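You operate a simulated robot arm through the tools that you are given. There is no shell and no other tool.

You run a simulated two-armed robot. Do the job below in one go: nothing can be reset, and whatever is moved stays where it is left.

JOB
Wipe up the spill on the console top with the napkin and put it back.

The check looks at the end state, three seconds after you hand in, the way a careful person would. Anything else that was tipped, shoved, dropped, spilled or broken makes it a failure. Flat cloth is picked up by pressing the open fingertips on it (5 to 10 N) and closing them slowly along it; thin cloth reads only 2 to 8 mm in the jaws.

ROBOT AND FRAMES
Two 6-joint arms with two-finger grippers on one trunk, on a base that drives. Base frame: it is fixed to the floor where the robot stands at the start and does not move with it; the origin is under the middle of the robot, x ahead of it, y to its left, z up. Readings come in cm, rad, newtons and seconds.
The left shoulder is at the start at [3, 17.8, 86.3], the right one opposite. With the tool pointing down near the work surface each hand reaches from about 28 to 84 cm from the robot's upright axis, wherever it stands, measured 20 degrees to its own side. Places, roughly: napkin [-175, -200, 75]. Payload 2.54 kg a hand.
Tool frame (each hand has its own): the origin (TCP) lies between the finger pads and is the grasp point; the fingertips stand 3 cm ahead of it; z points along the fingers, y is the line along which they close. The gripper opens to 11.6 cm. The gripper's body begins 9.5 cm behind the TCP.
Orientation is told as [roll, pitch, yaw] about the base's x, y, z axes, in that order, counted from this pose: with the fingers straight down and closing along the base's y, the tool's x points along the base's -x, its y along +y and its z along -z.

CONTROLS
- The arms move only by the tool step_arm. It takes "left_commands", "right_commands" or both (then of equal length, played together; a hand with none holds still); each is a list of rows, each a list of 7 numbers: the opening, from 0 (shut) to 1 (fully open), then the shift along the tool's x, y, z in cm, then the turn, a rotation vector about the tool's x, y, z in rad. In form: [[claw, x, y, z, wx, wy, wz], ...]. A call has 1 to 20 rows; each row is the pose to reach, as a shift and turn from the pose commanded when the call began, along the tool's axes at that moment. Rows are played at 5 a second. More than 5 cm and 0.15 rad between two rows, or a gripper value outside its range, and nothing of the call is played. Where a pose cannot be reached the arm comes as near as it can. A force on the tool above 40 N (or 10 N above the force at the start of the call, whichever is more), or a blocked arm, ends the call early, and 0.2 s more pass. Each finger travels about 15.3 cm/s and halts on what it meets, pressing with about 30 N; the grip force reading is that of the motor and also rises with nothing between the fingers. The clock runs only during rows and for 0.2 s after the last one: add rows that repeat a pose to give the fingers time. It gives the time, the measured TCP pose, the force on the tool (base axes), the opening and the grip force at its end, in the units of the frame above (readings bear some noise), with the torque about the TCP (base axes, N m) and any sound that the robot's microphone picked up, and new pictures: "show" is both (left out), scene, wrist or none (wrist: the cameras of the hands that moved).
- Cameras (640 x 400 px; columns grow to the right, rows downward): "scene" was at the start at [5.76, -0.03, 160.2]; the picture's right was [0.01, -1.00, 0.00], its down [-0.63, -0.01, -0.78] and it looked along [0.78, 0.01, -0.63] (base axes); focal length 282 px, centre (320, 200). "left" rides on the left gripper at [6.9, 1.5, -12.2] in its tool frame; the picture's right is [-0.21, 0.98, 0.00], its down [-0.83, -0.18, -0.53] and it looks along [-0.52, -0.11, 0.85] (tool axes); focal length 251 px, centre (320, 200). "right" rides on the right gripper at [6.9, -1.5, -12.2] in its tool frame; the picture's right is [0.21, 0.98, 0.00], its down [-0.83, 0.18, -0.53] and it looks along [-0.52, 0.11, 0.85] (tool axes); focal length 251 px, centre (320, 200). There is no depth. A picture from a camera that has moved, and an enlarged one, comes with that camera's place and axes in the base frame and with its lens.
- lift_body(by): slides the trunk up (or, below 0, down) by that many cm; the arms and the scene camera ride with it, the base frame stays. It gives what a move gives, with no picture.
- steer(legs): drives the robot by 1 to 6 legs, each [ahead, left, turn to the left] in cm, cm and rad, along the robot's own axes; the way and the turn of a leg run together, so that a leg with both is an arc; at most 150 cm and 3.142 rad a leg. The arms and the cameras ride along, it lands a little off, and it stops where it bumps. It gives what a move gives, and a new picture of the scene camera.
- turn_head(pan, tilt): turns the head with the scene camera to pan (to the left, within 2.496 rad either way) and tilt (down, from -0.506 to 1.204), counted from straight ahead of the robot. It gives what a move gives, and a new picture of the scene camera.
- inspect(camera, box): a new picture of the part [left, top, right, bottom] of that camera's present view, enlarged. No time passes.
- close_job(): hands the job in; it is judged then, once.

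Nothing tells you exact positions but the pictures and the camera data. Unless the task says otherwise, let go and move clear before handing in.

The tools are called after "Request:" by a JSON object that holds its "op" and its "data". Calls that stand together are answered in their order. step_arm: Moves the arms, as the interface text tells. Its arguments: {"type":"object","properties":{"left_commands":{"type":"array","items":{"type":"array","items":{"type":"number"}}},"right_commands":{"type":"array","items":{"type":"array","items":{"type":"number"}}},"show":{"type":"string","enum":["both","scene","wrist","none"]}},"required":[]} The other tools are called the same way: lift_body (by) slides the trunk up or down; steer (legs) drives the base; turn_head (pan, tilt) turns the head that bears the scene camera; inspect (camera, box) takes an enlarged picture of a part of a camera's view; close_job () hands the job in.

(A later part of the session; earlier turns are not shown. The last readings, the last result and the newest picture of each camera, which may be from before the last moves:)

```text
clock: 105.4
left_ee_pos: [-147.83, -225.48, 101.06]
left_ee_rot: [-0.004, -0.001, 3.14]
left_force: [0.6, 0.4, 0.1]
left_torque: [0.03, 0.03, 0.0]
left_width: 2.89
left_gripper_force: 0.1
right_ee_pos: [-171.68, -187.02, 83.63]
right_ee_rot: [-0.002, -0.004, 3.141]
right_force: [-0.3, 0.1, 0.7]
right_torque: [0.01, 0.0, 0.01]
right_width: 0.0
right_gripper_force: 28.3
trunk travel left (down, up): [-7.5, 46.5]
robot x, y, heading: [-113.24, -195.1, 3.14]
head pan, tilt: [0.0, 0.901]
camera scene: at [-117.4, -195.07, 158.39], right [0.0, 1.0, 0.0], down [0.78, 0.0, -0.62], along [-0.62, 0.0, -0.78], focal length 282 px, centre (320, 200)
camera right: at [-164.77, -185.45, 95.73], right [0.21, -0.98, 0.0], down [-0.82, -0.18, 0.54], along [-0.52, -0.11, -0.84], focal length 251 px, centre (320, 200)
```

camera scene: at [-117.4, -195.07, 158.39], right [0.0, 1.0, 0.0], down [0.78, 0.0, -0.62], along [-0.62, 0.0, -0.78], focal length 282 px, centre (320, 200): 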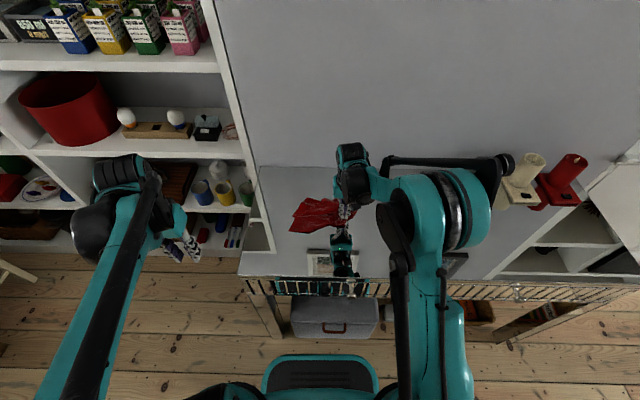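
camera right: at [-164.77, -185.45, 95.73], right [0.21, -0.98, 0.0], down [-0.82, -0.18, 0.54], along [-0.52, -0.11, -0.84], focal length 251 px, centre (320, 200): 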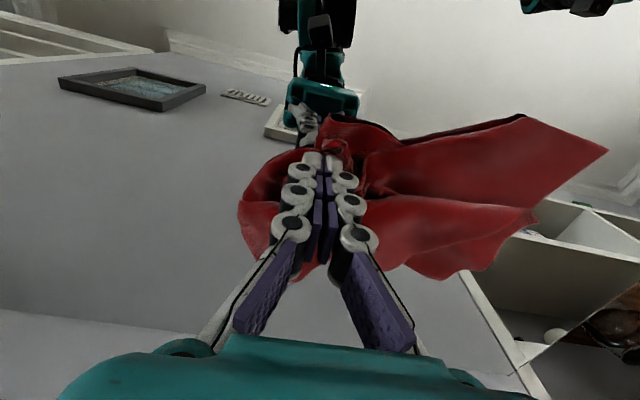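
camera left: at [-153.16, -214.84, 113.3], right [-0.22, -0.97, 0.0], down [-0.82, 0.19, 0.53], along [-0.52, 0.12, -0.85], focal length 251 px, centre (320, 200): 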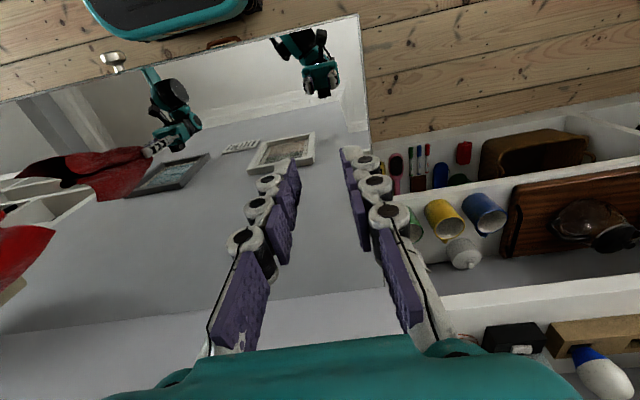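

The napkin is on the top at its old place, in a folded fan shape. I'll open, rise clear and look at how it lies.

Request:
{"op": "step_arm", "data": {"right_commands": [[0.1, 0, 0, 0, 0, 0, 0], [0.2, 0, 0, 0, 0, 0, 0], [0.25, 0, 0, -1, 0, 0, 0], [0.25, 0, 0, -4, 0, 0, 0], [0.25, 0, 0, -8, 0, 0, 0], [0.25, 3, -4, -12, 0, 0, 0], [0.25, 6, -8, -15, 0, 0, 0], [0.25, 9, -12, -17, 0, 0, 0], [0.25, 12, -16, -17, 0, 0, 0], [0.25, 12, -16, -17, 0, 0, 0]], "show": "both"}}

Request:
{"op": "inspect", "data": {"camera": "scene", "box": [230, 150, 390, 270]}}

```text
refused: row 6 steps farther than a row can; nothing moved
```

```text
3.33 times, centred on (310, 210) of scene
camera zoom: at [-117.4, -195.07, 158.39], right [0.0, 1.0, 0.0], down [0.78, 0.0, -0.62], along [-0.62, 0.0, -0.78], focal length 939 px, centre (353, 167)
```

zoom: 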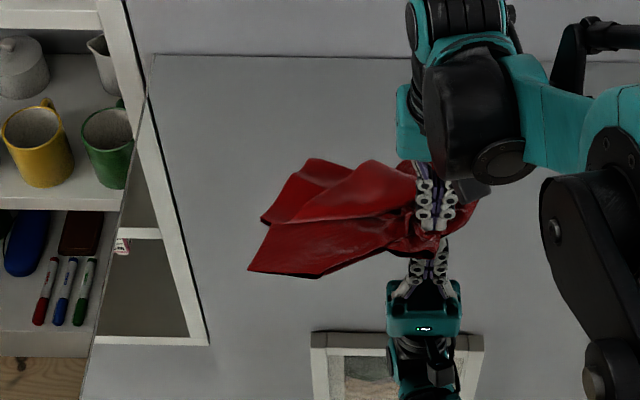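

The row step was too long; nothing moved. I'll repeat it with smaller steps.

Request:
{"op": "step_arm", "data": {"right_commands": [[0.1, 0, 0, 0, 0, 0, 0], [0.2, 0, 0, 0, 0, 0, 0], [0.25, 0, 0, -1, 0, 0, 0], [0.25, 0, 0, -4, 0, 0, 0], [0.25, 0, 0, -8, 0, 0, 0], [0.25, 1, -2, -12, 0, 0, 0], [0.25, 3, -5, -14, 0, 0, 0], [0.25, 5, -9, -15, 0, 0, 0], [0.25, 7, -13, -16, 0, 0, 0], [0.25, 9, -17, -16, 0, 0, 0], [0.25, 9, -17, -16, 0, 0, 0]], "show": "both"}}

Request:
{"op": "inspect", "data": {"camera": "scene", "box": [230, 150, 390, 270]}}

```text
clock: 107.8
left_ee_pos: [-147.78, -225.52, 101.03]
left_ee_rot: [-0.003, 0.0, 3.139]
left_force: [-0.6, -0.1, -0.6]
left_torque: [-0.01, -0.01, 0.01]
left_width: 2.87
left_gripper_force: 0.1
right_ee_pos: [-162.78, -170.03, 99.96]
right_ee_rot: [-0.002, -0.005, 3.141]
right_force: [0.5, 0.3, 1.2]
right_torque: [0.0, -0.01, -0.03]
right_width: 2.91
right_gripper_force: 0.0
trunk travel left (down, up): [-7.5, 46.5]
robot x, y, heading: [-112.71, -194.97, 3.139]
head pan, tilt: [0.0, 0.901]
camera scene: at [-117.46, -195.12, 158.38], right [0.0, 1.0, 0.0], down [0.78, 0.0, -0.62], along [-0.62, 0.0, -0.78], focal length 282 px, centre (320, 200)
camera right: at [-155.75, -168.56, 111.99], right [0.21, -0.98, 0.0], down [-0.82, -0.18, 0.54], along [-0.52, -0.11, -0.84], focal length 251 px, centre (320, 200)
```

scene: 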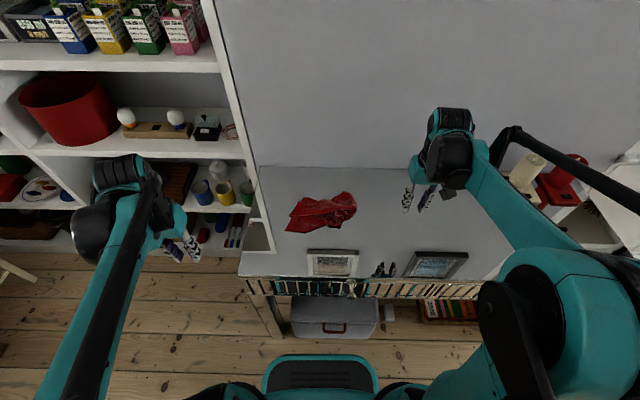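
right: 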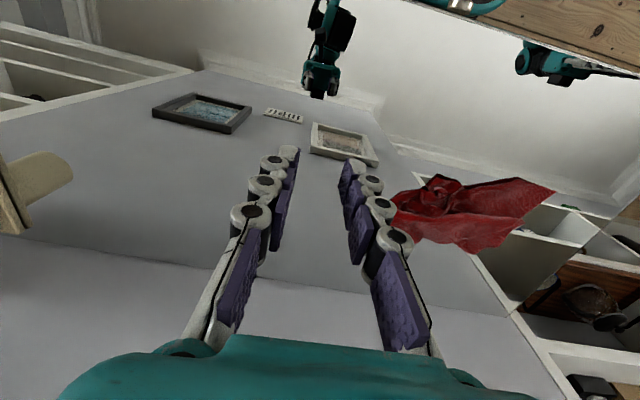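

```text
3.33 times, centred on (310, 210) of scene
camera zoom: at [-117.46, -195.12, 158.38], right [0.0, 1.0, 0.0], down [0.78, 0.0, -0.62], along [-0.62, 0.0, -0.78], focal length 939 px, centre (353, 167)
```

zoom: 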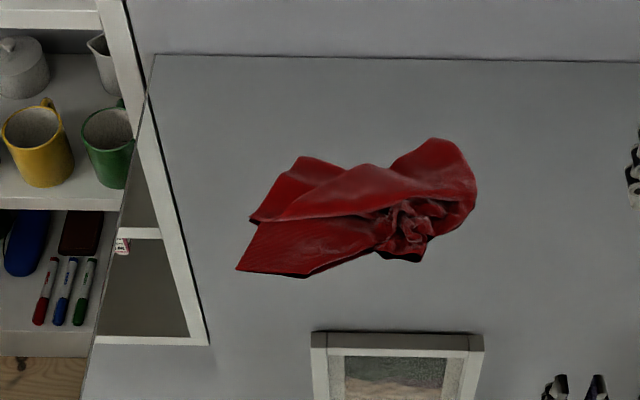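

The napkin lies within its old area but crumpled. I'd like to spread it flatter; I'll bring the left hand over it to see the folds up close.

Request:
{"op": "step_arm", "data": {"left_commands": [[0.25, -1, -3.5, 0, 0, 0, 0], [0.25, -2, -7, 0, 0, 0, 0], [0.25, -4, -11, 0, 0, 0, 0], [0.25, -6, -14, 0, 0, 0, 0], [0.25, -8, -17, 0, 0, 0, 0], [0.25, -8, -17, 0, 0, 0, 0]], "show": "wrist"}}

Request:
{"op": "inspect", "data": {"camera": "left", "box": [160, 60, 480, 260]}}

Request:
{"op": "inspect", "data": {"camera": "scene", "box": [280, 180, 370, 240]}}

```text
clock: 109.2
left_ee_pos: [-155.76, -208.37, 101.01]
left_ee_rot: [-0.005, 0.002, 3.14]
left_force: [0.0, 0.6, -0.5]
left_torque: [-0.01, 0.0, -0.03]
left_width: 2.9
left_gripper_force: 0.1
right_ee_pos: [-162.58, -169.97, 99.95]
right_ee_rot: [-0.002, -0.004, 3.139]
right_force: [0.0, -0.5, -0.1]
right_torque: [0.01, 0.02, -0.01]
right_width: 2.92
right_gripper_force: 0.2
trunk travel left (down, up): [-7.5, 46.5]
robot x, y, heading: [-112.96, -194.75, 3.139]
head pan, tilt: [0.0, 0.901]
camera left: at [-148.98, -209.97, 113.31], right [-0.22, -0.98, 0.0], down [-0.83, 0.18, 0.53], along [-0.52, 0.12, -0.84], focal length 251 px, centre (320, 200)
```

left: 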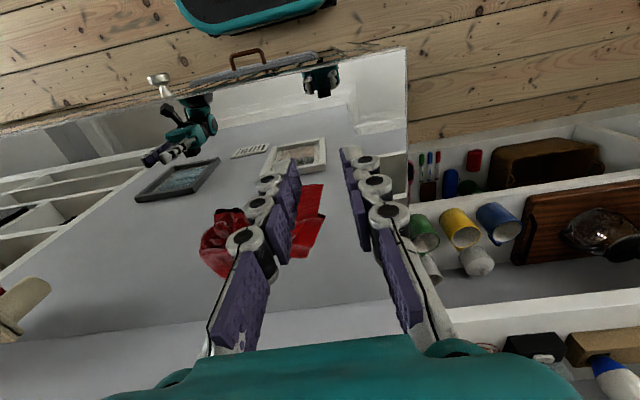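

```text
2.00 times, centred on (320, 160) of left
camera zoom: at [-148.98, -209.97, 113.31], right [-0.22, -0.98, 0.0], down [-0.83, 0.18, 0.53], along [-0.52, 0.12, -0.84], focal length 503 px, centre (320, 280)
```

zoom: 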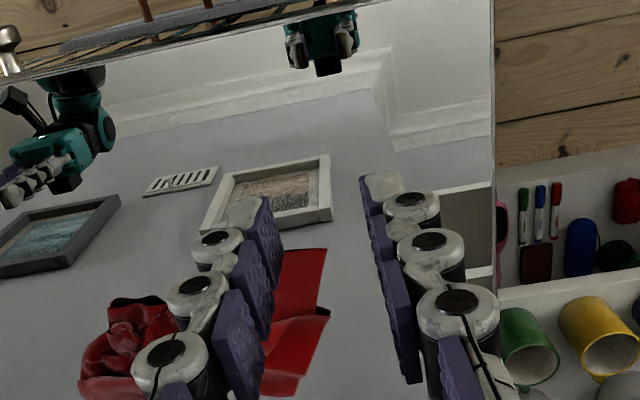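

```text
6.67 times, centred on (325, 210) of scene
camera zoom: at [-117.37, -195.11, 158.39], right [0.0, 1.0, 0.0], down [0.78, 0.0, -0.62], along [-0.62, 0.0, -0.78], focal length 1878 px, centre (287, 133)
```

zoom: 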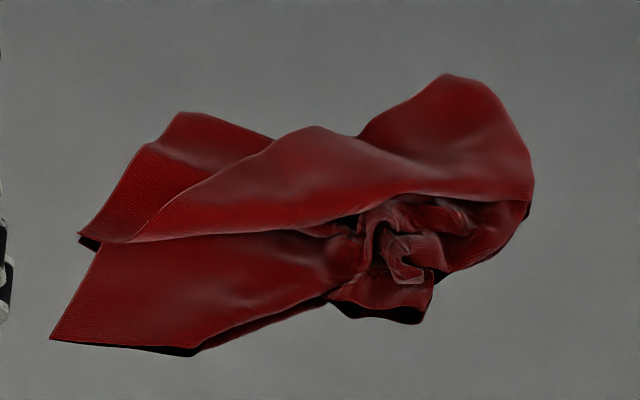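

The front-left corner panel lies around [-168, -204] and a raised loop is at the back right near [-179, -186]. I'll pinch the front-left corner with the left hand and the back-right loop with the right hand, then pull them gently apart.

Request:
{"op": "step_arm", "data": {"left_commands": [[0.25, -3, -1, 2, 0, 0, 0], [0.25, -6, -2, 5, 0, 0, 0], [0.25, -9, -3.5, 8, 0, 0, 0], [0.25, -11.7, -4.4, 11, 0, 0, 0], [0.25, -11.7, -4.4, 14, 0, 0, 0], [0.25, -11.7, -4.4, 16, 0, 0, 0], [0.25, -11.7, -4.4, 17, 0, 0, 0], [0.25, -11.7, -4.4, 17.6, 0, 0, 0], [0.25, -11.7, -4.4, 17.6, 0, 0, 0]], "right_commands": [[0.25, -3, 2, 0, 0, 0, 0], [0.25, -6, 4, 1, 0, 0, 0], [0.25, -9, 7, 2, 0, 0, 0], [0.25, -12, 10, 3, 0, 0, 0], [0.25, -14.5, 13, 5, 0, 0, 0], [0.25, -16, 15.5, 8, 0, 0, 0], [0.25, -16.5, 16, 11, 0, 0, 0], [0.25, -16.5, 16, 13, 0, 0, 0], [0.25, -16.5, 16, 13, 0, 0, 0]]}}

```text
clock: 111.2
left_ee_pos: [-167.37, -203.98, 83.57]
left_ee_rot: [-0.004, 0.0, 3.139]
left_force: [-0.5, -0.7, -0.4]
left_torque: [-0.02, 0.02, 0.01]
left_width: 2.91
left_gripper_force: 0.1
right_ee_pos: [-178.92, -185.87, 86.56]
right_ee_rot: [0.0, -0.002, 3.139]
right_force: [0.3, 0.1, 0.2]
right_torque: [0.02, 0.06, 0.0]
right_width: 2.92
right_gripper_force: 0.1
trunk travel left (down, up): [-7.5, 46.5]
robot x, y, heading: [-112.6, -194.99, 3.138]
head pan, tilt: [0.0, 0.901]
camera scene: at [-117.41, -195.07, 158.39], right [0.0, 1.0, 0.0], down [0.78, 0.0, -0.62], along [-0.62, 0.0, -0.78], focal length 282 px, centre (320, 200)
camera right: at [-172.03, -184.47, 98.65], right [0.21, -0.98, 0.0], down [-0.82, -0.18, 0.54], along [-0.52, -0.11, -0.84], focal length 251 px, centre (320, 200)
camera left: at [-160.73, -205.45, 95.87], right [-0.22, -0.98, 0.0], down [-0.83, 0.18, 0.53], along [-0.52, 0.12, -0.85], focal length 251 px, centre (320, 200)
```

scene: 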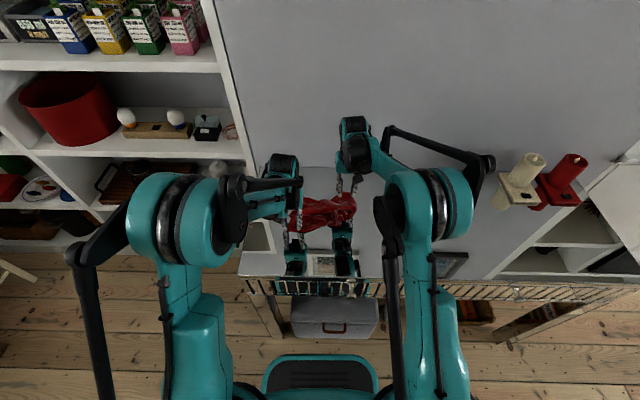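
right: 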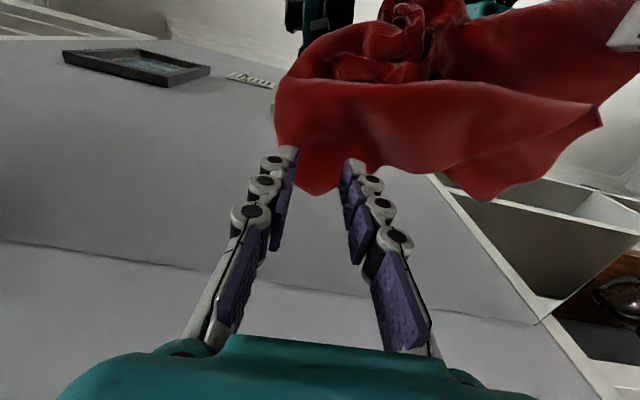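
left: 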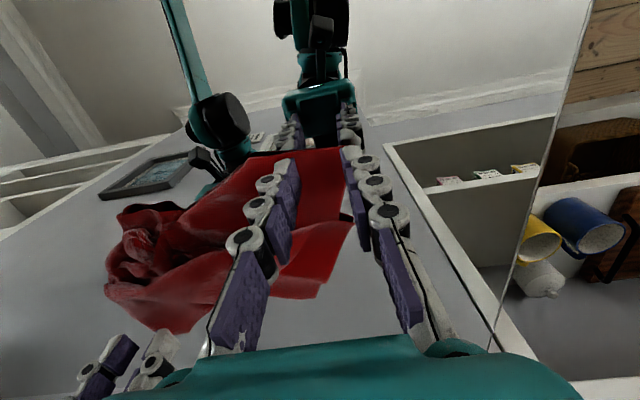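

The left fingers straddle the corner panel and the right fingers the loop. I'll lower both lightly and close slowly.

Request:
{"op": "step_arm", "data": {"left_commands": [[0.25, 0, -0.4, 0.3, 0, 0, 0], [0.25, 0, -0.8, 0.5, 0, 0, 0], [0.25, 0, -0.8, 0.52, 0, 0, 0], [0.22, 0, -0.8, 0.52, 0, 0, 0], [0.19, 0, -0.8, 0.52, 0, 0, 0], [0.16, 0, -0.8, 0.52, 0, 0, 0], [0.13, 0, -0.8, 0.52, 0, 0, 0], [0.1, 0, -0.8, 0.52, 0, 0, 0], [0.07, 0, -0.8, 0.52, 0, 0, 0], [0.04, 0, -0.8, 0.52, 0, 0, 0], [0.01, 0, -0.8, 0.52, 0, 0, 0], [0, 0, -0.8, 0.52, 0, 0, 0], [0, 0, -0.8, 0.52, 0, 0, 0]], "right_commands": [[0.25, 1, 0, 1, 0, 0, 0], [0.25, 1.5, 0, 2, 0, 0, 0], [0.25, 1.5, 0, 3, 0, 0, 0], [0.25, 1.5, 0, 3.4, 0, 0, 0], [0.22, 1.5, 0, 3.45, 0, 0, 0], [0.19, 1.5, 0, 3.45, 0, 0, 0], [0.16, 1.5, 0, 3.45, 0, 0, 0], [0.13, 1.5, 0, 3.45, 0, 0, 0], [0.1, 1.5, 0, 3.45, 0, 0, 0], [0.06, 1.5, 0, 3.45, 0, 0, 0], [0.02, 1.5, 0, 3.45, 0, 0, 0], [0, 1.5, 0, 3.45, 0, 0, 0], [0, 1.5, 0, 3.45, 0, 0, 0]]}}

```text
clock: 114.0
left_ee_pos: [-167.48, -203.21, 83.25]
left_ee_rot: [-0.003, 0.0, 3.14]
left_force: [0.3, -0.2, 0.5]
left_torque: [0.01, -0.02, 0.01]
left_width: 0.0
left_gripper_force: 28.4
right_ee_pos: [-177.55, -185.88, 83.2]
right_ee_rot: [-0.002, -0.003, 3.14]
right_force: [-0.1, 2.3, -1.9]
right_torque: [0.2, 0.03, 0.01]
right_width: 0.16
right_gripper_force: 24.4
trunk travel left (down, up): [-7.5, 46.5]
robot x, y, heading: [-112.9, -195.19, 3.14]
head pan, tilt: [0.0, 0.901]
camera scene: at [-117.43, -195.07, 158.38], right [0.0, 1.0, 0.0], down [0.78, 0.0, -0.62], along [-0.62, 0.0, -0.78], focal length 282 px, centre (320, 200)
camera right: at [-170.65, -184.41, 95.29], right [0.21, -0.98, 0.0], down [-0.82, -0.18, 0.54], along [-0.52, -0.11, -0.84], focal length 251 px, centre (320, 200)
camera left: at [-160.74, -204.67, 95.4], right [-0.22, -0.98, 0.0], down [-0.83, 0.18, 0.53], along [-0.52, 0.12, -0.85], focal length 251 px, centre (320, 200)
```

scene: 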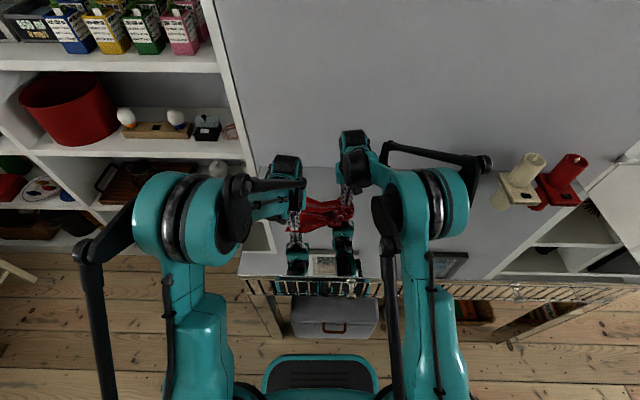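
right: 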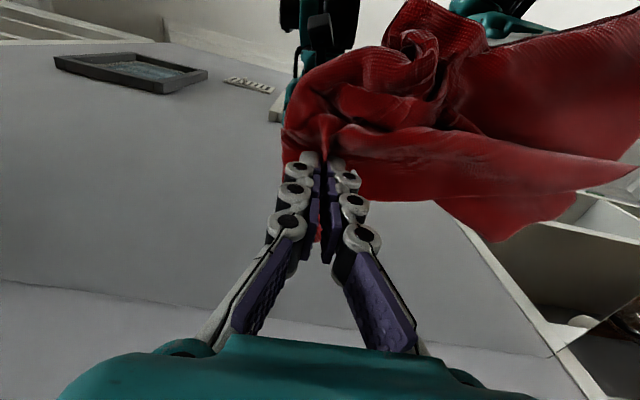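
left: 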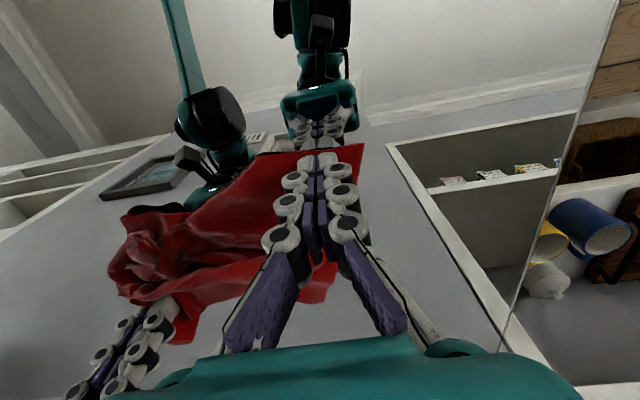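

The right hand holds a bit of cloth; the left missed because it rode too high. I'll reopen the left and press before closing.

Request:
{"op": "step_arm", "data": {"left_commands": [[0, 0, 0, -1.5, 0, 0, 0], [0.15, 0, 0, -1.5, 0, 0, 0], [0.3, 0, 0, -1.5, 0, 0, 0], [0.3, 0, -0.5, -0.5, 0, 0, 0], [0.3, 0, -0.5, 0, 0, 0, 0], [0.3, 0, -0.5, 0.25, 0, 0, 0], [0.3, 0, -0.5, 0.38, 0, 0, 0], [0.3, 0, -0.5, 0.38, 0, 0, 0]], "show": "none"}}

```text
clock: 115.5
left_ee_pos: [-167.47, -202.54, 82.93]
left_ee_rot: [-0.003, -0.002, 3.141]
left_force: [0.7, -0.2, 18.1]
left_torque: [0.04, -0.1, 0.01]
left_width: 3.98
left_gripper_force: 1.3
right_ee_pos: [-177.56, -185.83, 83.25]
right_ee_rot: [-0.003, -0.005, 3.141]
right_force: [0.6, -0.8, 1.1]
right_torque: [0.0, -0.01, -0.01]
right_width: 0.51
right_gripper_force: 26.7
trunk travel left (down, up): [-7.5, 46.5]
robot x, y, heading: [-112.83, -194.72, 3.143]
head pan, tilt: [0.0, 0.901]
stopped in row 7 (left hand): the force on the tool passed its limit at 43 N (the readings are from after the stop); the commanded pose is now the measured one
```

Request:
{"op": "step_arm", "data": {"left_commands": [[0.3, 0, 0, -0.06, 0, 0, 0], [0.27, 0, 0, -0.06, 0, 0, 0], [0.24, 0, 0, -0.06, 0, 0, 0], [0.21, 0, 0, -0.06, 0, 0, 0], [0.18, 0, 0, -0.06, 0, 0, 0], [0.15, 0, 0, -0.06, 0, 0, 0], [0.12, 0, 0, -0.06, 0, 0, 0], [0.09, 0, 0, -0.06, 0, 0, 0], [0.06, 0, 0, -0.06, 0, 0, 0], [0.03, 0, 0, -0.06, 0, 0, 0], [0, 0, 0, -0.06, 0, 0, 0], [0, 0, 0, -0.06, 0, 0, 0]], "show": "wrist"}}

```text
clock: 118.1
left_ee_pos: [-167.51, -202.64, 82.94]
left_ee_rot: [-0.002, 0.0, 3.141]
left_force: [1.2, 0.2, 17.3]
left_torque: [-0.03, 0.1, 0.02]
left_width: 0.25
left_gripper_force: 35.3
right_ee_pos: [-177.55, -185.79, 83.33]
right_ee_rot: [-0.001, -0.003, 3.141]
right_force: [0.5, -0.6, -1.3]
right_torque: [-0.22, 0.0, -0.02]
right_width: 0.14
right_gripper_force: 23.9
trunk travel left (down, up): [-7.5, 46.5]
robot x, y, heading: [-113.04, -195.43, 3.138]
head pan, tilt: [0.0, 0.901]
camera left: at [-160.68, -204.19, 95.19], right [-0.22, -0.98, 0.0], down [-0.82, 0.18, 0.54], along [-0.52, 0.12, -0.84], focal length 251 px, centre (320, 200)
```

left: 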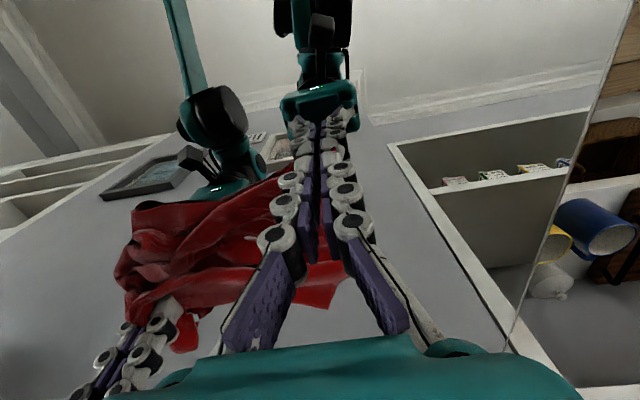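

Both hands hold cloth now. I'll pull them apart diagonally, slowly.

Request:
{"op": "step_arm", "data": {"left_commands": [[0, 0, 0, -0.4, 0, 0, 0], [0, 1.2, 1.3, -0.5, 0, 0, 0], [0, 2.4, 2.6, -0.5, 0, 0, 0], [0, 3.6, 3.9, -0.5, 0, 0, 0], [0, 4.8, 5.2, -0.5, 0, 0, 0], [0, 6, 6.5, -0.5, 0, 0, 0], [0, 7, 7.5, -0.5, 0, 0, 0], [0, 7, 7.5, -0.5, 0, 0, 0]], "right_commands": [[0, 0, 0, -0.1, 0, 0, 0], [0, -1, 0, -0.2, 0, 0, 0], [0, -2, 0, -0.2, 0, 0, 0], [0, -3, 0, -0.2, 0, 0, 0], [0, -4, 0, -0.2, 0, 0, 0], [0, -5, 0, -0.2, 0, 0, 0], [0, -5.5, 0, -0.2, 0, 0, 0], [0, -5.5, 0, -0.2, 0, 0, 0]]}}

Request:
{"op": "inspect", "data": {"camera": "scene", "box": [230, 150, 390, 270]}}

```text
clock: 119.9
left_ee_pos: [-160.61, -210.14, 83.33]
left_ee_rot: [-0.004, -0.001, 3.141]
left_force: [-0.5, 1.0, 1.0]
left_torque: [0.01, 0.04, -0.02]
left_width: 0.0
left_gripper_force: 26.0
right_ee_pos: [-183.07, -185.86, 83.36]
right_ee_rot: [-0.002, -0.003, 3.139]
right_force: [-0.1, 0.6, 5.4]
right_torque: [-0.02, -0.02, -0.05]
right_width: 0.05
right_gripper_force: 29.6
trunk travel left (down, up): [-7.5, 46.5]
robot x, y, heading: [-112.9, -194.81, 3.139]
head pan, tilt: [0.0, 0.901]
camera scene: at [-117.44, -195.06, 158.38], right [0.0, 1.0, 0.0], down [0.78, 0.0, -0.62], along [-0.62, 0.0, -0.78], focal length 282 px, centre (320, 200)
camera right: at [-176.17, -184.36, 95.43], right [0.21, -0.98, 0.0], down [-0.82, -0.18, 0.54], along [-0.53, -0.11, -0.84], focal length 251 px, centre (320, 200)
camera left: at [-153.75, -211.76, 95.59], right [-0.22, -0.98, 0.0], down [-0.83, 0.18, 0.53], along [-0.52, 0.12, -0.85], focal length 251 px, centre (320, 200)
```

scene: 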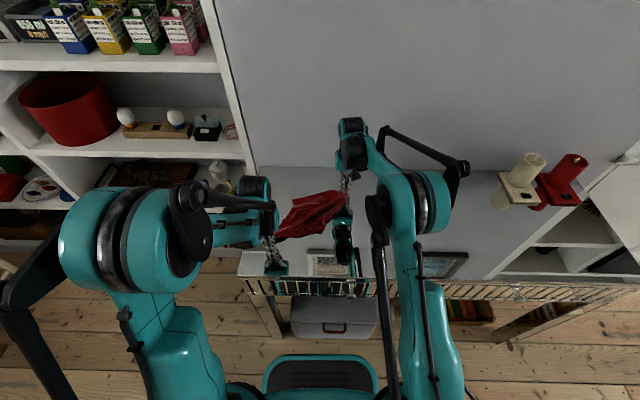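
right: 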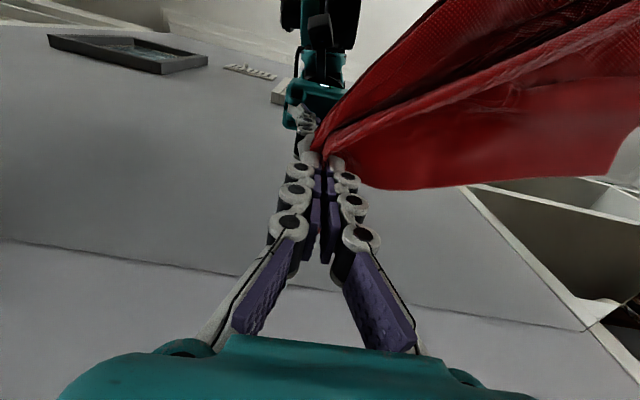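
left: 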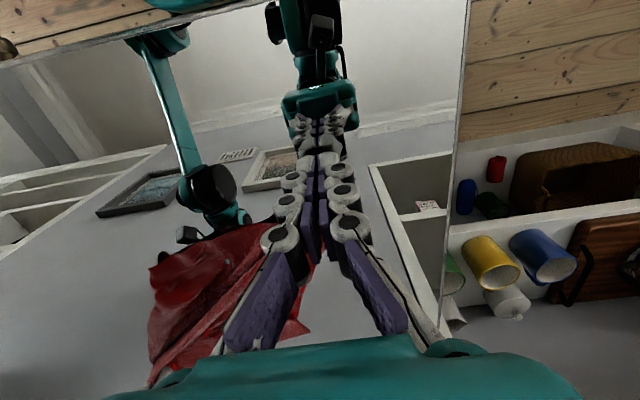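

```text
3.33 times, centred on (310, 210) of scene
camera zoom: at [-117.44, -195.06, 158.38], right [0.0, 1.0, 0.0], down [0.78, 0.0, -0.62], along [-0.62, 0.0, -0.78], focal length 939 px, centre (353, 167)
```

zoom: 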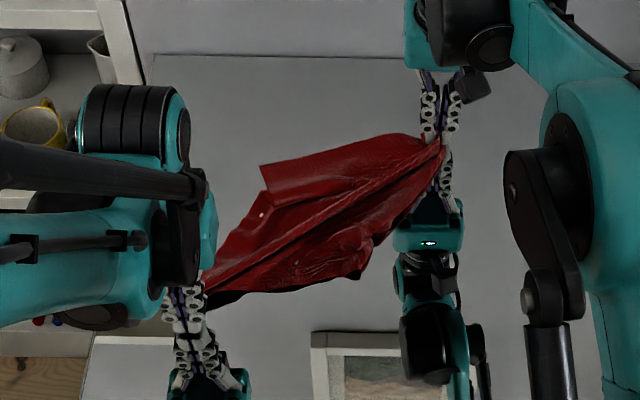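

That stretched the napkin along its diagonal nicely. I'll keep the right hand holding the back-right end, and move the left hand to grab the back-left flap near [-178, -203].

Request:
{"op": "step_arm", "data": {"left_commands": [[0.12, 0, 0, 0, 0, 0, 0], [0.25, 0, 0, 0, 0, 0, 0], [0.3, 0, 0, -2, 0, 0, 0], [0.3, 0, 0, -5, 0, 0, 0], [0.3, -4, -1.5, -5, 0, 0, 0], [0.3, -8, -3, -5, 0, 0, 0], [0.3, -12, -4.5, -5, 0, 0, 0], [0.3, -16, -6, -5, 0, 0, 0], [0.3, -17, -6.3, -3, 0, 0, 0], [0.3, -17, -6.3, -1, 0, 0, 0], [0.3, -17, -6.3, -1, 0, 0, 0]]}}

Request:
{"op": "inspect", "data": {"camera": "scene", "box": [230, 150, 390, 270]}}

```text
clock: 122.3
left_ee_pos: [-177.61, -203.81, 84.4]
left_ee_rot: [-0.003, 0.001, 3.139]
left_force: [-0.5, -0.1, 0.9]
left_torque: [0.0, -0.03, 0.0]
left_width: 3.48
left_gripper_force: 0.1
right_ee_pos: [-183.0, -185.78, 83.42]
right_ee_rot: [-0.001, -0.004, 3.142]
right_force: [-0.8, 0.0, -0.2]
right_torque: [0.0, 0.01, -0.01]
right_width: 0.44
right_gripper_force: 27.8
trunk travel left (down, up): [-7.5, 46.5]
robot x, y, heading: [-112.85, -195.14, 3.144]
head pan, tilt: [0.0, 0.901]
camera scene: at [-117.42, -195.07, 158.39], right [0.0, 1.0, 0.0], down [0.78, 0.0, -0.62], along [-0.62, 0.0, -0.78], focal length 282 px, centre (320, 200)
camera left: at [-170.78, -205.28, 96.7], right [-0.22, -0.98, 0.0], down [-0.83, 0.18, 0.53], along [-0.52, 0.12, -0.85], focal length 251 px, centre (320, 200)
```

scene: 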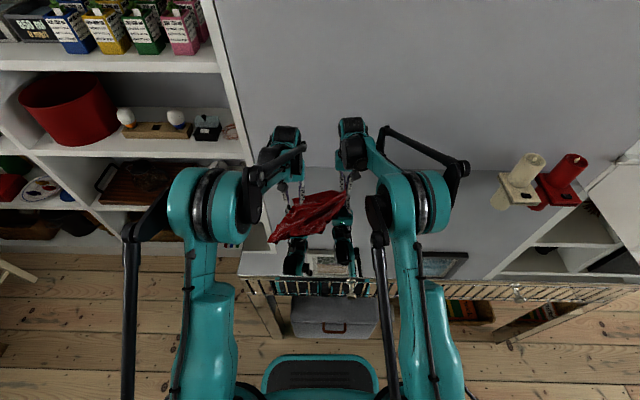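
left: 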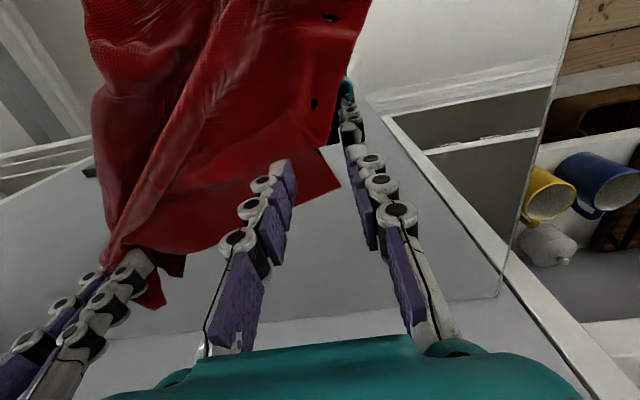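

```text
3.33 times, centred on (310, 210) of scene
camera zoom: at [-117.42, -195.07, 158.39], right [0.0, 1.0, 0.0], down [0.78, 0.0, -0.62], along [-0.62, 0.0, -0.78], focal length 939 px, centre (353, 167)
```

zoom: 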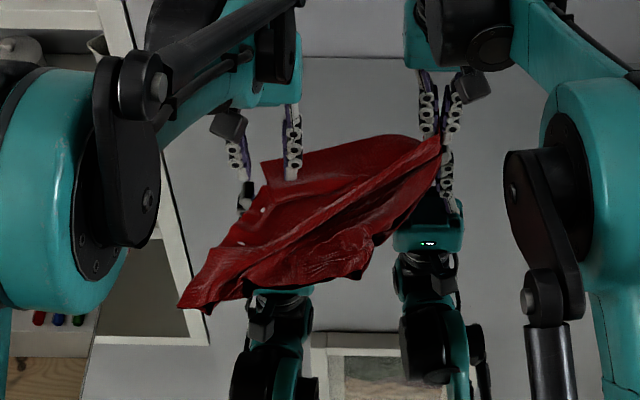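

The back-left corner is at about [-180, -205]. I'll shift the left fingers fully onto it, press and close.

Request:
{"op": "step_arm", "data": {"left_commands": [[0.3, 0.8, -1.3, -0.3, 0, 0, 0], [0.3, 1.5, -2.4, 0, 0, 0, 0], [0.3, 1.5, -2.4, 0.8, 0, 0, 0], [0.3, 1.5, -2.4, 1.2, 0, 0, 0], [0.3, 1.5, -2.4, 1.38, 0, 0, 0], [0.3, 1.5, -2.4, 1.38, 0, 0, 0], [0.27, 1.5, -2.4, 1.38, 0, 0, 0], [0.24, 1.5, -2.4, 1.38, 0, 0, 0], [0.21, 1.5, -2.4, 1.38, 0, 0, 0], [0.18, 1.5, -2.4, 1.38, 0, 0, 0], [0.15, 1.5, -2.4, 1.38, 0, 0, 0], [0.12, 1.5, -2.4, 1.38, 0, 0, 0], [0.09, 1.5, -2.4, 1.38, 0, 0, 0], [0.06, 1.5, -2.4, 1.38, 0, 0, 0], [0.03, 1.5, -2.4, 1.38, 0, 0, 0], [0, 1.5, -2.4, 1.38, 0, 0, 0], [0, 1.5, -2.4, 1.38, 0, 0, 0]], "show": "wrist"}}

```text
clock: 125.9
left_ee_pos: [-176.01, -201.45, 82.93]
left_ee_rot: [-0.002, 0.0, 3.141]
left_force: [-1.2, 0.4, 9.1]
left_torque: [0.0, 0.0, -0.01]
left_width: 0.29
left_gripper_force: 30.4
right_ee_pos: [-183.04, -185.77, 83.47]
right_ee_rot: [-0.002, -0.005, 3.139]
right_force: [-0.5, 0.6, -0.7]
right_torque: [0.0, -0.01, 0.0]
right_width: 0.36
right_gripper_force: 27.6
trunk travel left (down, up): [-7.5, 46.5]
robot x, y, heading: [-113.04, -195.01, 3.142]
head pan, tilt: [0.0, 0.901]
camera left: at [-169.2, -202.93, 95.33], right [-0.22, -0.98, 0.0], down [-0.82, 0.18, 0.54], along [-0.52, 0.12, -0.84], focal length 251 px, centre (320, 200)
```

left: 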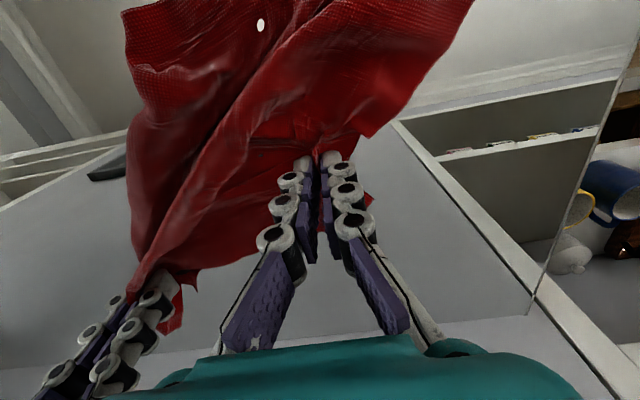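

Gripped (3 mm). I'll pull this corner to the back-left, staying clear of the shelf side.

Request:
{"op": "step_arm", "data": {"left_commands": [[0, 0, 0, -0.4, 0, 0, 0], [0, -1.2, 1.2, -0.5, 0, 0, 0], [0, -2.4, 2.4, -0.5, 0, 0, 0], [0, -3.6, 3.6, -0.5, 0, 0, 0], [0, -4.8, 4.8, -0.5, 0, 0, 0], [0, -6, 6, -0.5, 0, 0, 0], [0, -7, 7.2, -0.5, 0, 0, 0], [0, -7, 8.2, -0.5, 0, 0, 0], [0, -7, 8.2, -0.5, 0, 0, 0]]}}

Request:
{"op": "inspect", "data": {"camera": "scene", "box": [230, 150, 390, 270]}}

```text
clock: 127.3
left_ee_pos: [-181.04, -205.75, 83.55]
left_ee_rot: [-0.018, 0.003, 3.129]
left_force: [-0.3, 19.4, 0.9]
left_torque: [0.62, 0.03, -0.26]
left_width: 0.24
left_gripper_force: 29.7
right_ee_pos: [-183.01, -186.72, 83.29]
right_ee_rot: [0.012, -0.007, -3.135]
right_force: [-1.1, -21.9, 0.1]
right_torque: [-0.72, 0.0, -0.28]
right_width: 0.15
right_gripper_force: 26.7
trunk travel left (down, up): [-7.5, 46.5]
robot x, y, heading: [-113.05, -195.27, 3.144]
head pan, tilt: [0.0, 0.901]
stopped in row 6 (left hand): the force on the tool passed its limit at 43 N (the readings are from after the stop); the commanded pose is now the measured one
camera scene: at [-117.42, -195.07, 158.38], right [0.0, 1.0, 0.0], down [0.78, 0.0, -0.62], along [-0.62, 0.0, -0.78], focal length 282 px, centre (320, 200)
camera left: at [-174.35, -207.47, 95.75], right [-0.23, -0.97, -0.02], down [-0.82, 0.18, 0.54], along [-0.52, 0.14, -0.84], focal length 251 px, centre (320, 200)
```

scene: 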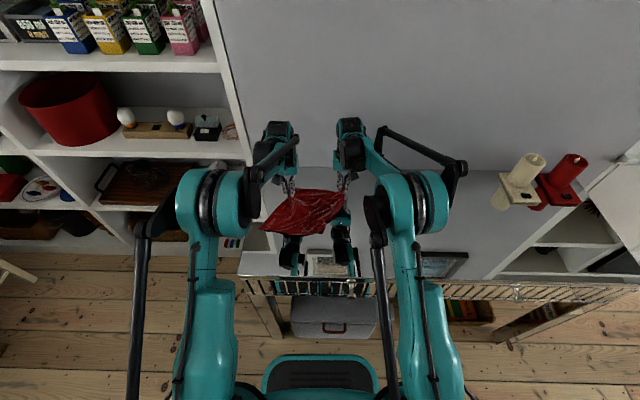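
left: 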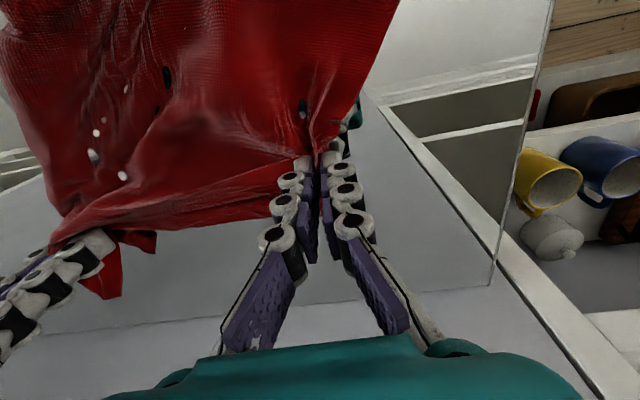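

```text
3.33 times, centred on (310, 210) of scene
camera zoom: at [-117.42, -195.07, 158.38], right [0.0, 1.0, 0.0], down [0.78, 0.0, -0.62], along [-0.62, 0.0, -0.78], focal length 939 px, centre (353, 167)
```

zoom: 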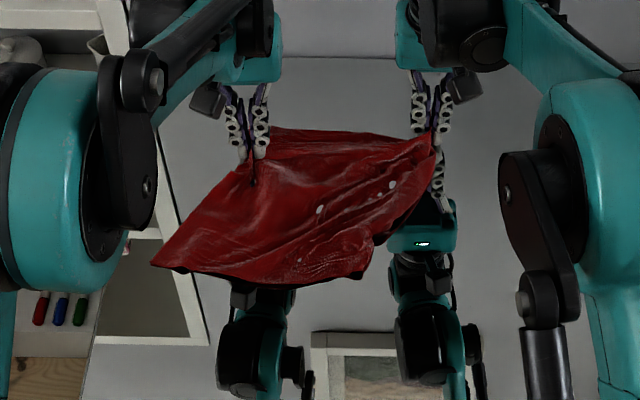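

The back edge is now taut and flat. Next I'll release the right hand and lift it to look at the front-right part, keeping the left as an anchor.

Request:
{"op": "step_arm", "data": {"left_commands": [[0, 0, -0.5, 0, 0, 0, 0], [0, 0, -1, 0, 0, 0, 0], [0, 0, -1, 0, 0, 0, 0], [0, 0, -1, 0, 0, 0, 0], [0, 0, -1, 0, 0, 0, 0], [0, 0, -1, 0, 0, 0, 0], [0, 0, -1, 0, 0, 0, 0], [0, 0, -1, 0, 0, 0, 0], [0, 0, -1, 0, 0, 0, 0]], "right_commands": [[0, 0, -0.5, 0, 0, 0, 0], [0.15, 0, -0.5, 0, 0, 0, 0], [0.3, 0, -0.5, 0, 0, 0, 0], [0.3, 0, -0.5, -2, 0, 0, 0], [0.3, 1, -2.5, -5, 0, 0, 0], [0.3, 4, -3.5, -8, 0, 0, 0], [0.3, 8, -3.5, -9, 0, 0, 0], [0.3, 12, -2.5, -9, 0, 0, 0], [0.3, 12, -2.5, -9, 0, 0, 0]]}}

Request:
{"op": "inspect", "data": {"camera": "scene", "box": [230, 150, 390, 270]}}

```text
clock: 129.3
left_ee_pos: [-181.03, -204.94, 83.35]
left_ee_rot: [-0.012, 0.0, 3.13]
left_force: [-0.3, -0.4, 5.4]
left_torque: [-0.05, -0.01, -0.05]
left_width: 0.13
left_gripper_force: 30.2
right_ee_pos: [-171.11, -183.87, 92.27]
right_ee_rot: [0.007, -0.003, -3.138]
right_force: [-0.3, 0.3, -0.7]
right_torque: [0.02, 0.02, 0.0]
right_width: 3.49
right_gripper_force: 0.0
trunk travel left (down, up): [-7.5, 46.5]
robot x, y, heading: [-113.06, -194.82, 3.138]
head pan, tilt: [0.0, 0.901]
camera scene: at [-117.48, -195.06, 158.38], right [0.0, 1.0, 0.0], down [0.78, 0.0, -0.62], along [-0.62, 0.0, -0.78], focal length 282 px, centre (320, 200)
camera right: at [-164.19, -182.34, 104.27], right [0.22, -0.98, 0.01], down [-0.82, -0.18, 0.54], along [-0.52, -0.12, -0.84], focal length 251 px, centre (320, 200)
camera left: at [-174.36, -206.69, 95.71], right [-0.22, -0.97, -0.01], down [-0.82, 0.18, 0.54], along [-0.52, 0.13, -0.84], focal length 251 px, centre (320, 200)
```

scene: 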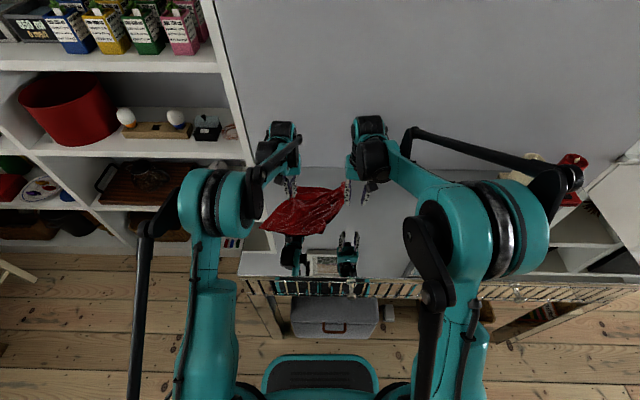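
right: 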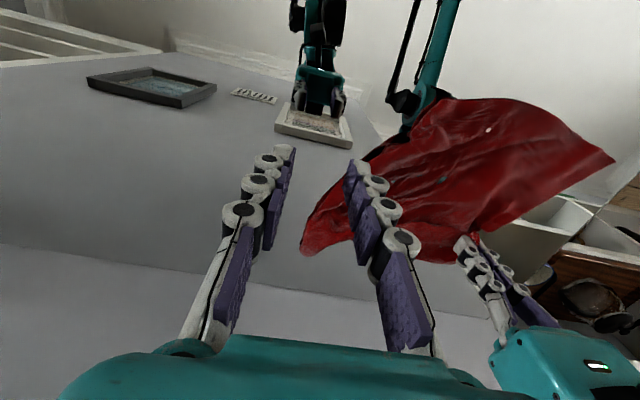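
left: 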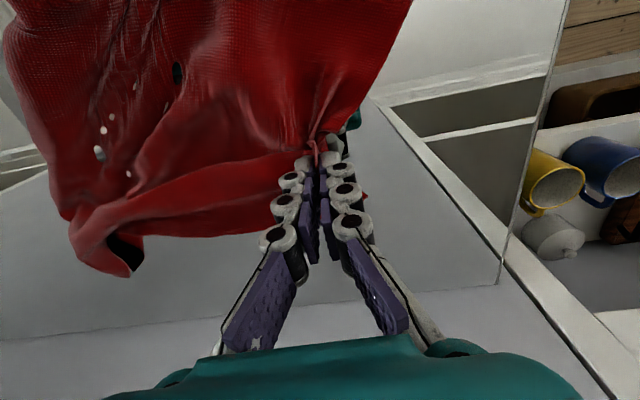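

```text
3.33 times, centred on (310, 210) of scene
camera zoom: at [-117.48, -195.06, 158.38], right [0.0, 1.0, 0.0], down [0.78, 0.0, -0.62], along [-0.62, 0.0, -0.78], focal length 939 px, centre (353, 167)
```

zoom: 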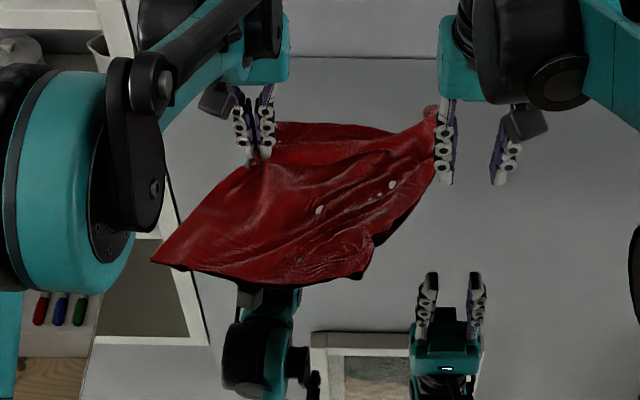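

The front-right edge sits at about [-166, -194]. I'll grab there with the right hand and pull it toward front-right while the left anchors the back-left.

Request:
{"op": "step_arm", "data": {"right_commands": [[0.3, 1.8, 4, 0, 0, 0, 0], [0.3, 3.6, 8, 0, 0, 0, 0], [0.3, 3.8, 10, 2, 0, 0, 0], [0.3, 3.8, 10, 5, 0, 0, 0], [0.3, 3.8, 10, 7.5, 0, 0, 0], [0.3, 3.8, 10, 8.6, 0, 0, 0], [0.3, 3.8, 10, 9, 0, 0, 0], [0.3, 3.8, 10, 9.2, 0, 0, 0], [0.3, 3.8, 10, 9.2, 0, 0, 0]], "show": "wrist"}}

```text
clock: 131.3
left_ee_pos: [-181.1, -204.97, 83.5]
left_ee_rot: [-0.012, -0.002, 3.134]
left_force: [-0.6, 0.2, -1.7]
left_torque: [0.01, 0.0, 0.0]
left_width: 0.54
left_gripper_force: 35.0
right_ee_pos: [-167.19, -193.87, 83.15]
right_ee_rot: [0.007, -0.003, -3.138]
right_force: [0.2, 0.3, 0.0]
right_torque: [-0.03, 0.03, -0.02]
right_width: 3.47
right_gripper_force: 0.1
trunk travel left (down, up): [-7.5, 46.5]
robot x, y, heading: [-113.15, -195.3, 3.142]
head pan, tilt: [0.0, 0.901]
camera right: at [-160.3, -192.27, 95.24], right [0.22, -0.98, 0.01], down [-0.82, -0.18, 0.54], along [-0.52, -0.12, -0.84], focal length 251 px, centre (320, 200)
```

right: 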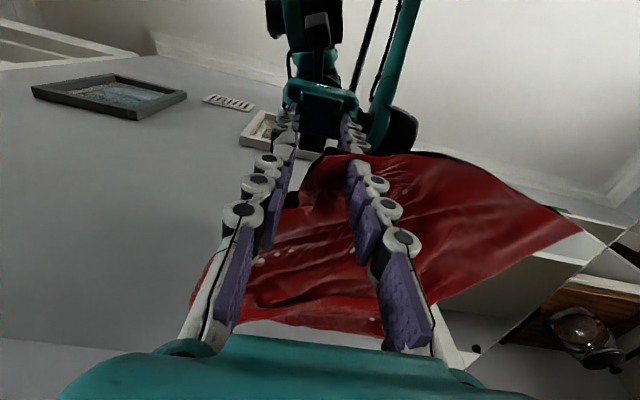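

The fingers straddle the right edge; I'll shift slightly inward, press and close.

Request:
{"op": "step_arm", "data": {"right_commands": [[0.3, 0, 0, -0.8, 0, 0, 0], [0.3, -0.6, 1.3, -0.8, 0, 0, 0], [0.3, -0.6, 1.3, -0.1, 0, 0, 0], [0.3, -0.6, 1.3, 0.14, 0, 0, 0], [0.3, -0.6, 1.3, 0.14, 0, 0, 0], [0.27, -0.6, 1.3, 0.16, 0, 0, 0], [0.24, -0.6, 1.3, 0.16, 0, 0, 0], [0.21, -0.6, 1.3, 0.16, 0, 0, 0], [0.18, -0.6, 1.3, 0.16, 0, 0, 0], [0.15, -0.6, 1.3, 0.16, 0, 0, 0], [0.12, -0.6, 1.3, 0.16, 0, 0, 0], [0.09, -0.6, 1.3, 0.16, 0, 0, 0], [0.06, -0.6, 1.3, 0.16, 0, 0, 0], [0.03, -0.6, 1.3, 0.16, 0, 0, 0], [0, -0.6, 1.3, 0.16, 0, 0, 0], [0, -0.6, 1.3, 0.16, 0, 0, 0]], "show": "wrist"}}

```text
clock: 134.7
left_ee_pos: [-181.14, -204.99, 83.47]
left_ee_rot: [-0.013, -0.001, 3.133]
left_force: [-0.5, -1.0, -0.2]
left_torque: [0.06, 0.01, -0.01]
left_width: 0.32
left_gripper_force: 27.2
right_ee_pos: [-167.85, -195.17, 82.95]
right_ee_rot: [0.008, -0.004, -3.137]
right_force: [0.5, -0.3, -2.0]
right_torque: [0.03, -0.03, 0.01]
right_width: 0.57
right_gripper_force: 38.1
trunk travel left (down, up): [-7.5, 46.5]
robot x, y, heading: [-112.95, -195.11, 3.142]
head pan, tilt: [0.0, 0.901]
camera right: at [-160.92, -193.62, 95.05], right [0.22, -0.98, 0.01], down [-0.82, -0.18, 0.54], along [-0.52, -0.12, -0.84], focal length 251 px, centre (320, 200)
```

right: 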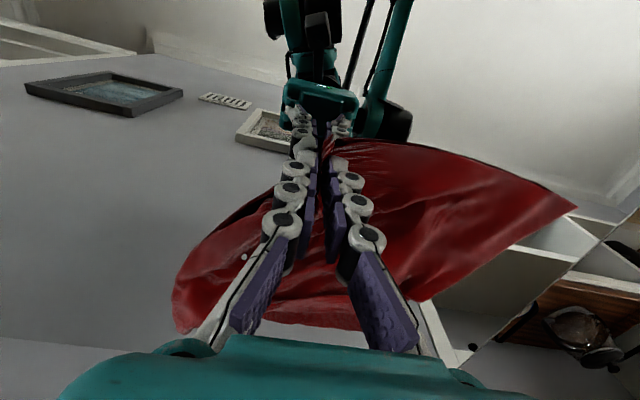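

Gripped (6 mm). Now a slow pull toward front-right with the left hand anchoring.

Request:
{"op": "step_arm", "data": {"right_commands": [[0, 0, 0, -0.4, 0, 0, 0], [0, 1, -1, -0.5, 0, 0, 0], [0, 2, -2, -0.5, 0, 0, 0], [0, 3, -3, -0.5, 0, 0, 0], [0, 4, -4, -0.5, 0, 0, 0], [0, 5, -5, -0.5, 0, 0, 0], [0, 6, -6, -0.5, 0, 0, 0], [0, 7, -7, -0.5, 0, 0, 0], [0, 7, -7, -0.5, 0, 0, 0]]}}

Request:
{"op": "inspect", "data": {"camera": "scene", "box": [230, 150, 390, 270]}}

```text
clock: 136.7
left_ee_pos: [-181.06, -205.01, 83.47]
left_ee_rot: [-0.012, -0.001, 3.134]
left_force: [1.2, 0.3, 5.5]
left_torque: [-0.09, 0.06, 0.02]
left_width: 0.08
left_gripper_force: 29.5
right_ee_pos: [-160.71, -188.11, 83.48]
right_ee_rot: [0.007, -0.003, -3.138]
right_force: [-0.4, -0.4, -2.2]
right_torque: [0.0, 0.03, 0.01]
right_width: 0.23
right_gripper_force: 27.1
trunk travel left (down, up): [-7.5, 46.5]
robot x, y, heading: [-112.75, -194.9, 3.137]
head pan, tilt: [0.0, 0.901]
camera scene: at [-117.43, -195.07, 158.38], right [0.0, 1.0, 0.0], down [0.78, 0.0, -0.62], along [-0.62, 0.0, -0.78], focal length 282 px, centre (320, 200)
camera right: at [-153.81, -186.5, 95.52], right [0.22, -0.98, 0.01], down [-0.82, -0.18, 0.54], along [-0.52, -0.12, -0.84], focal length 251 px, centre (320, 200)
```

scene: 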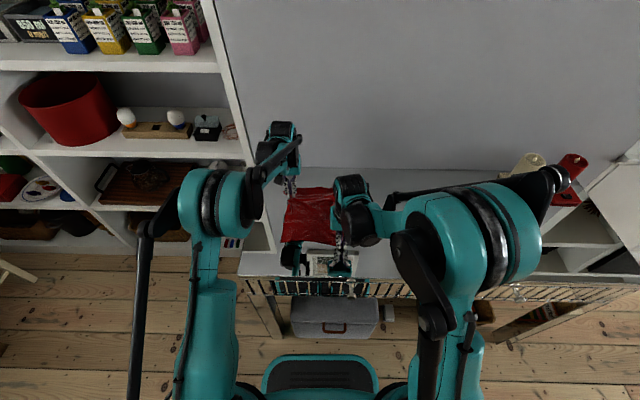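
right: 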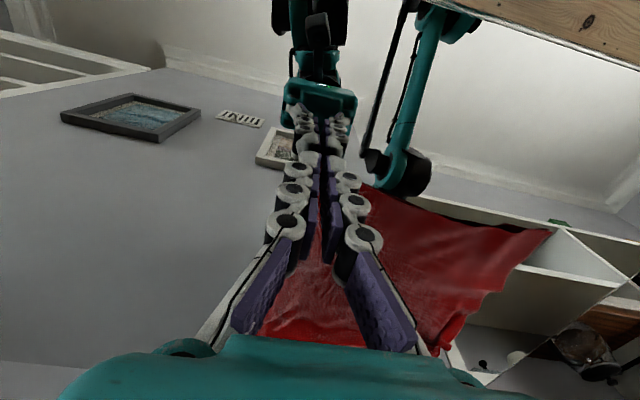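

```text
3.33 times, centred on (310, 210) of scene
camera zoom: at [-117.43, -195.07, 158.38], right [0.0, 1.0, 0.0], down [0.78, 0.0, -0.62], along [-0.62, 0.0, -0.78], focal length 939 px, centre (353, 167)
```

zoom: 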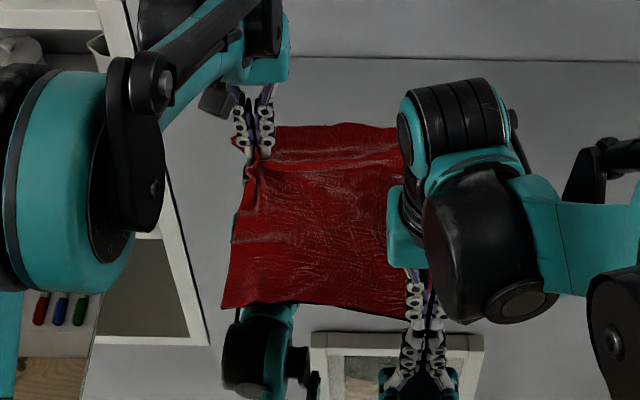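

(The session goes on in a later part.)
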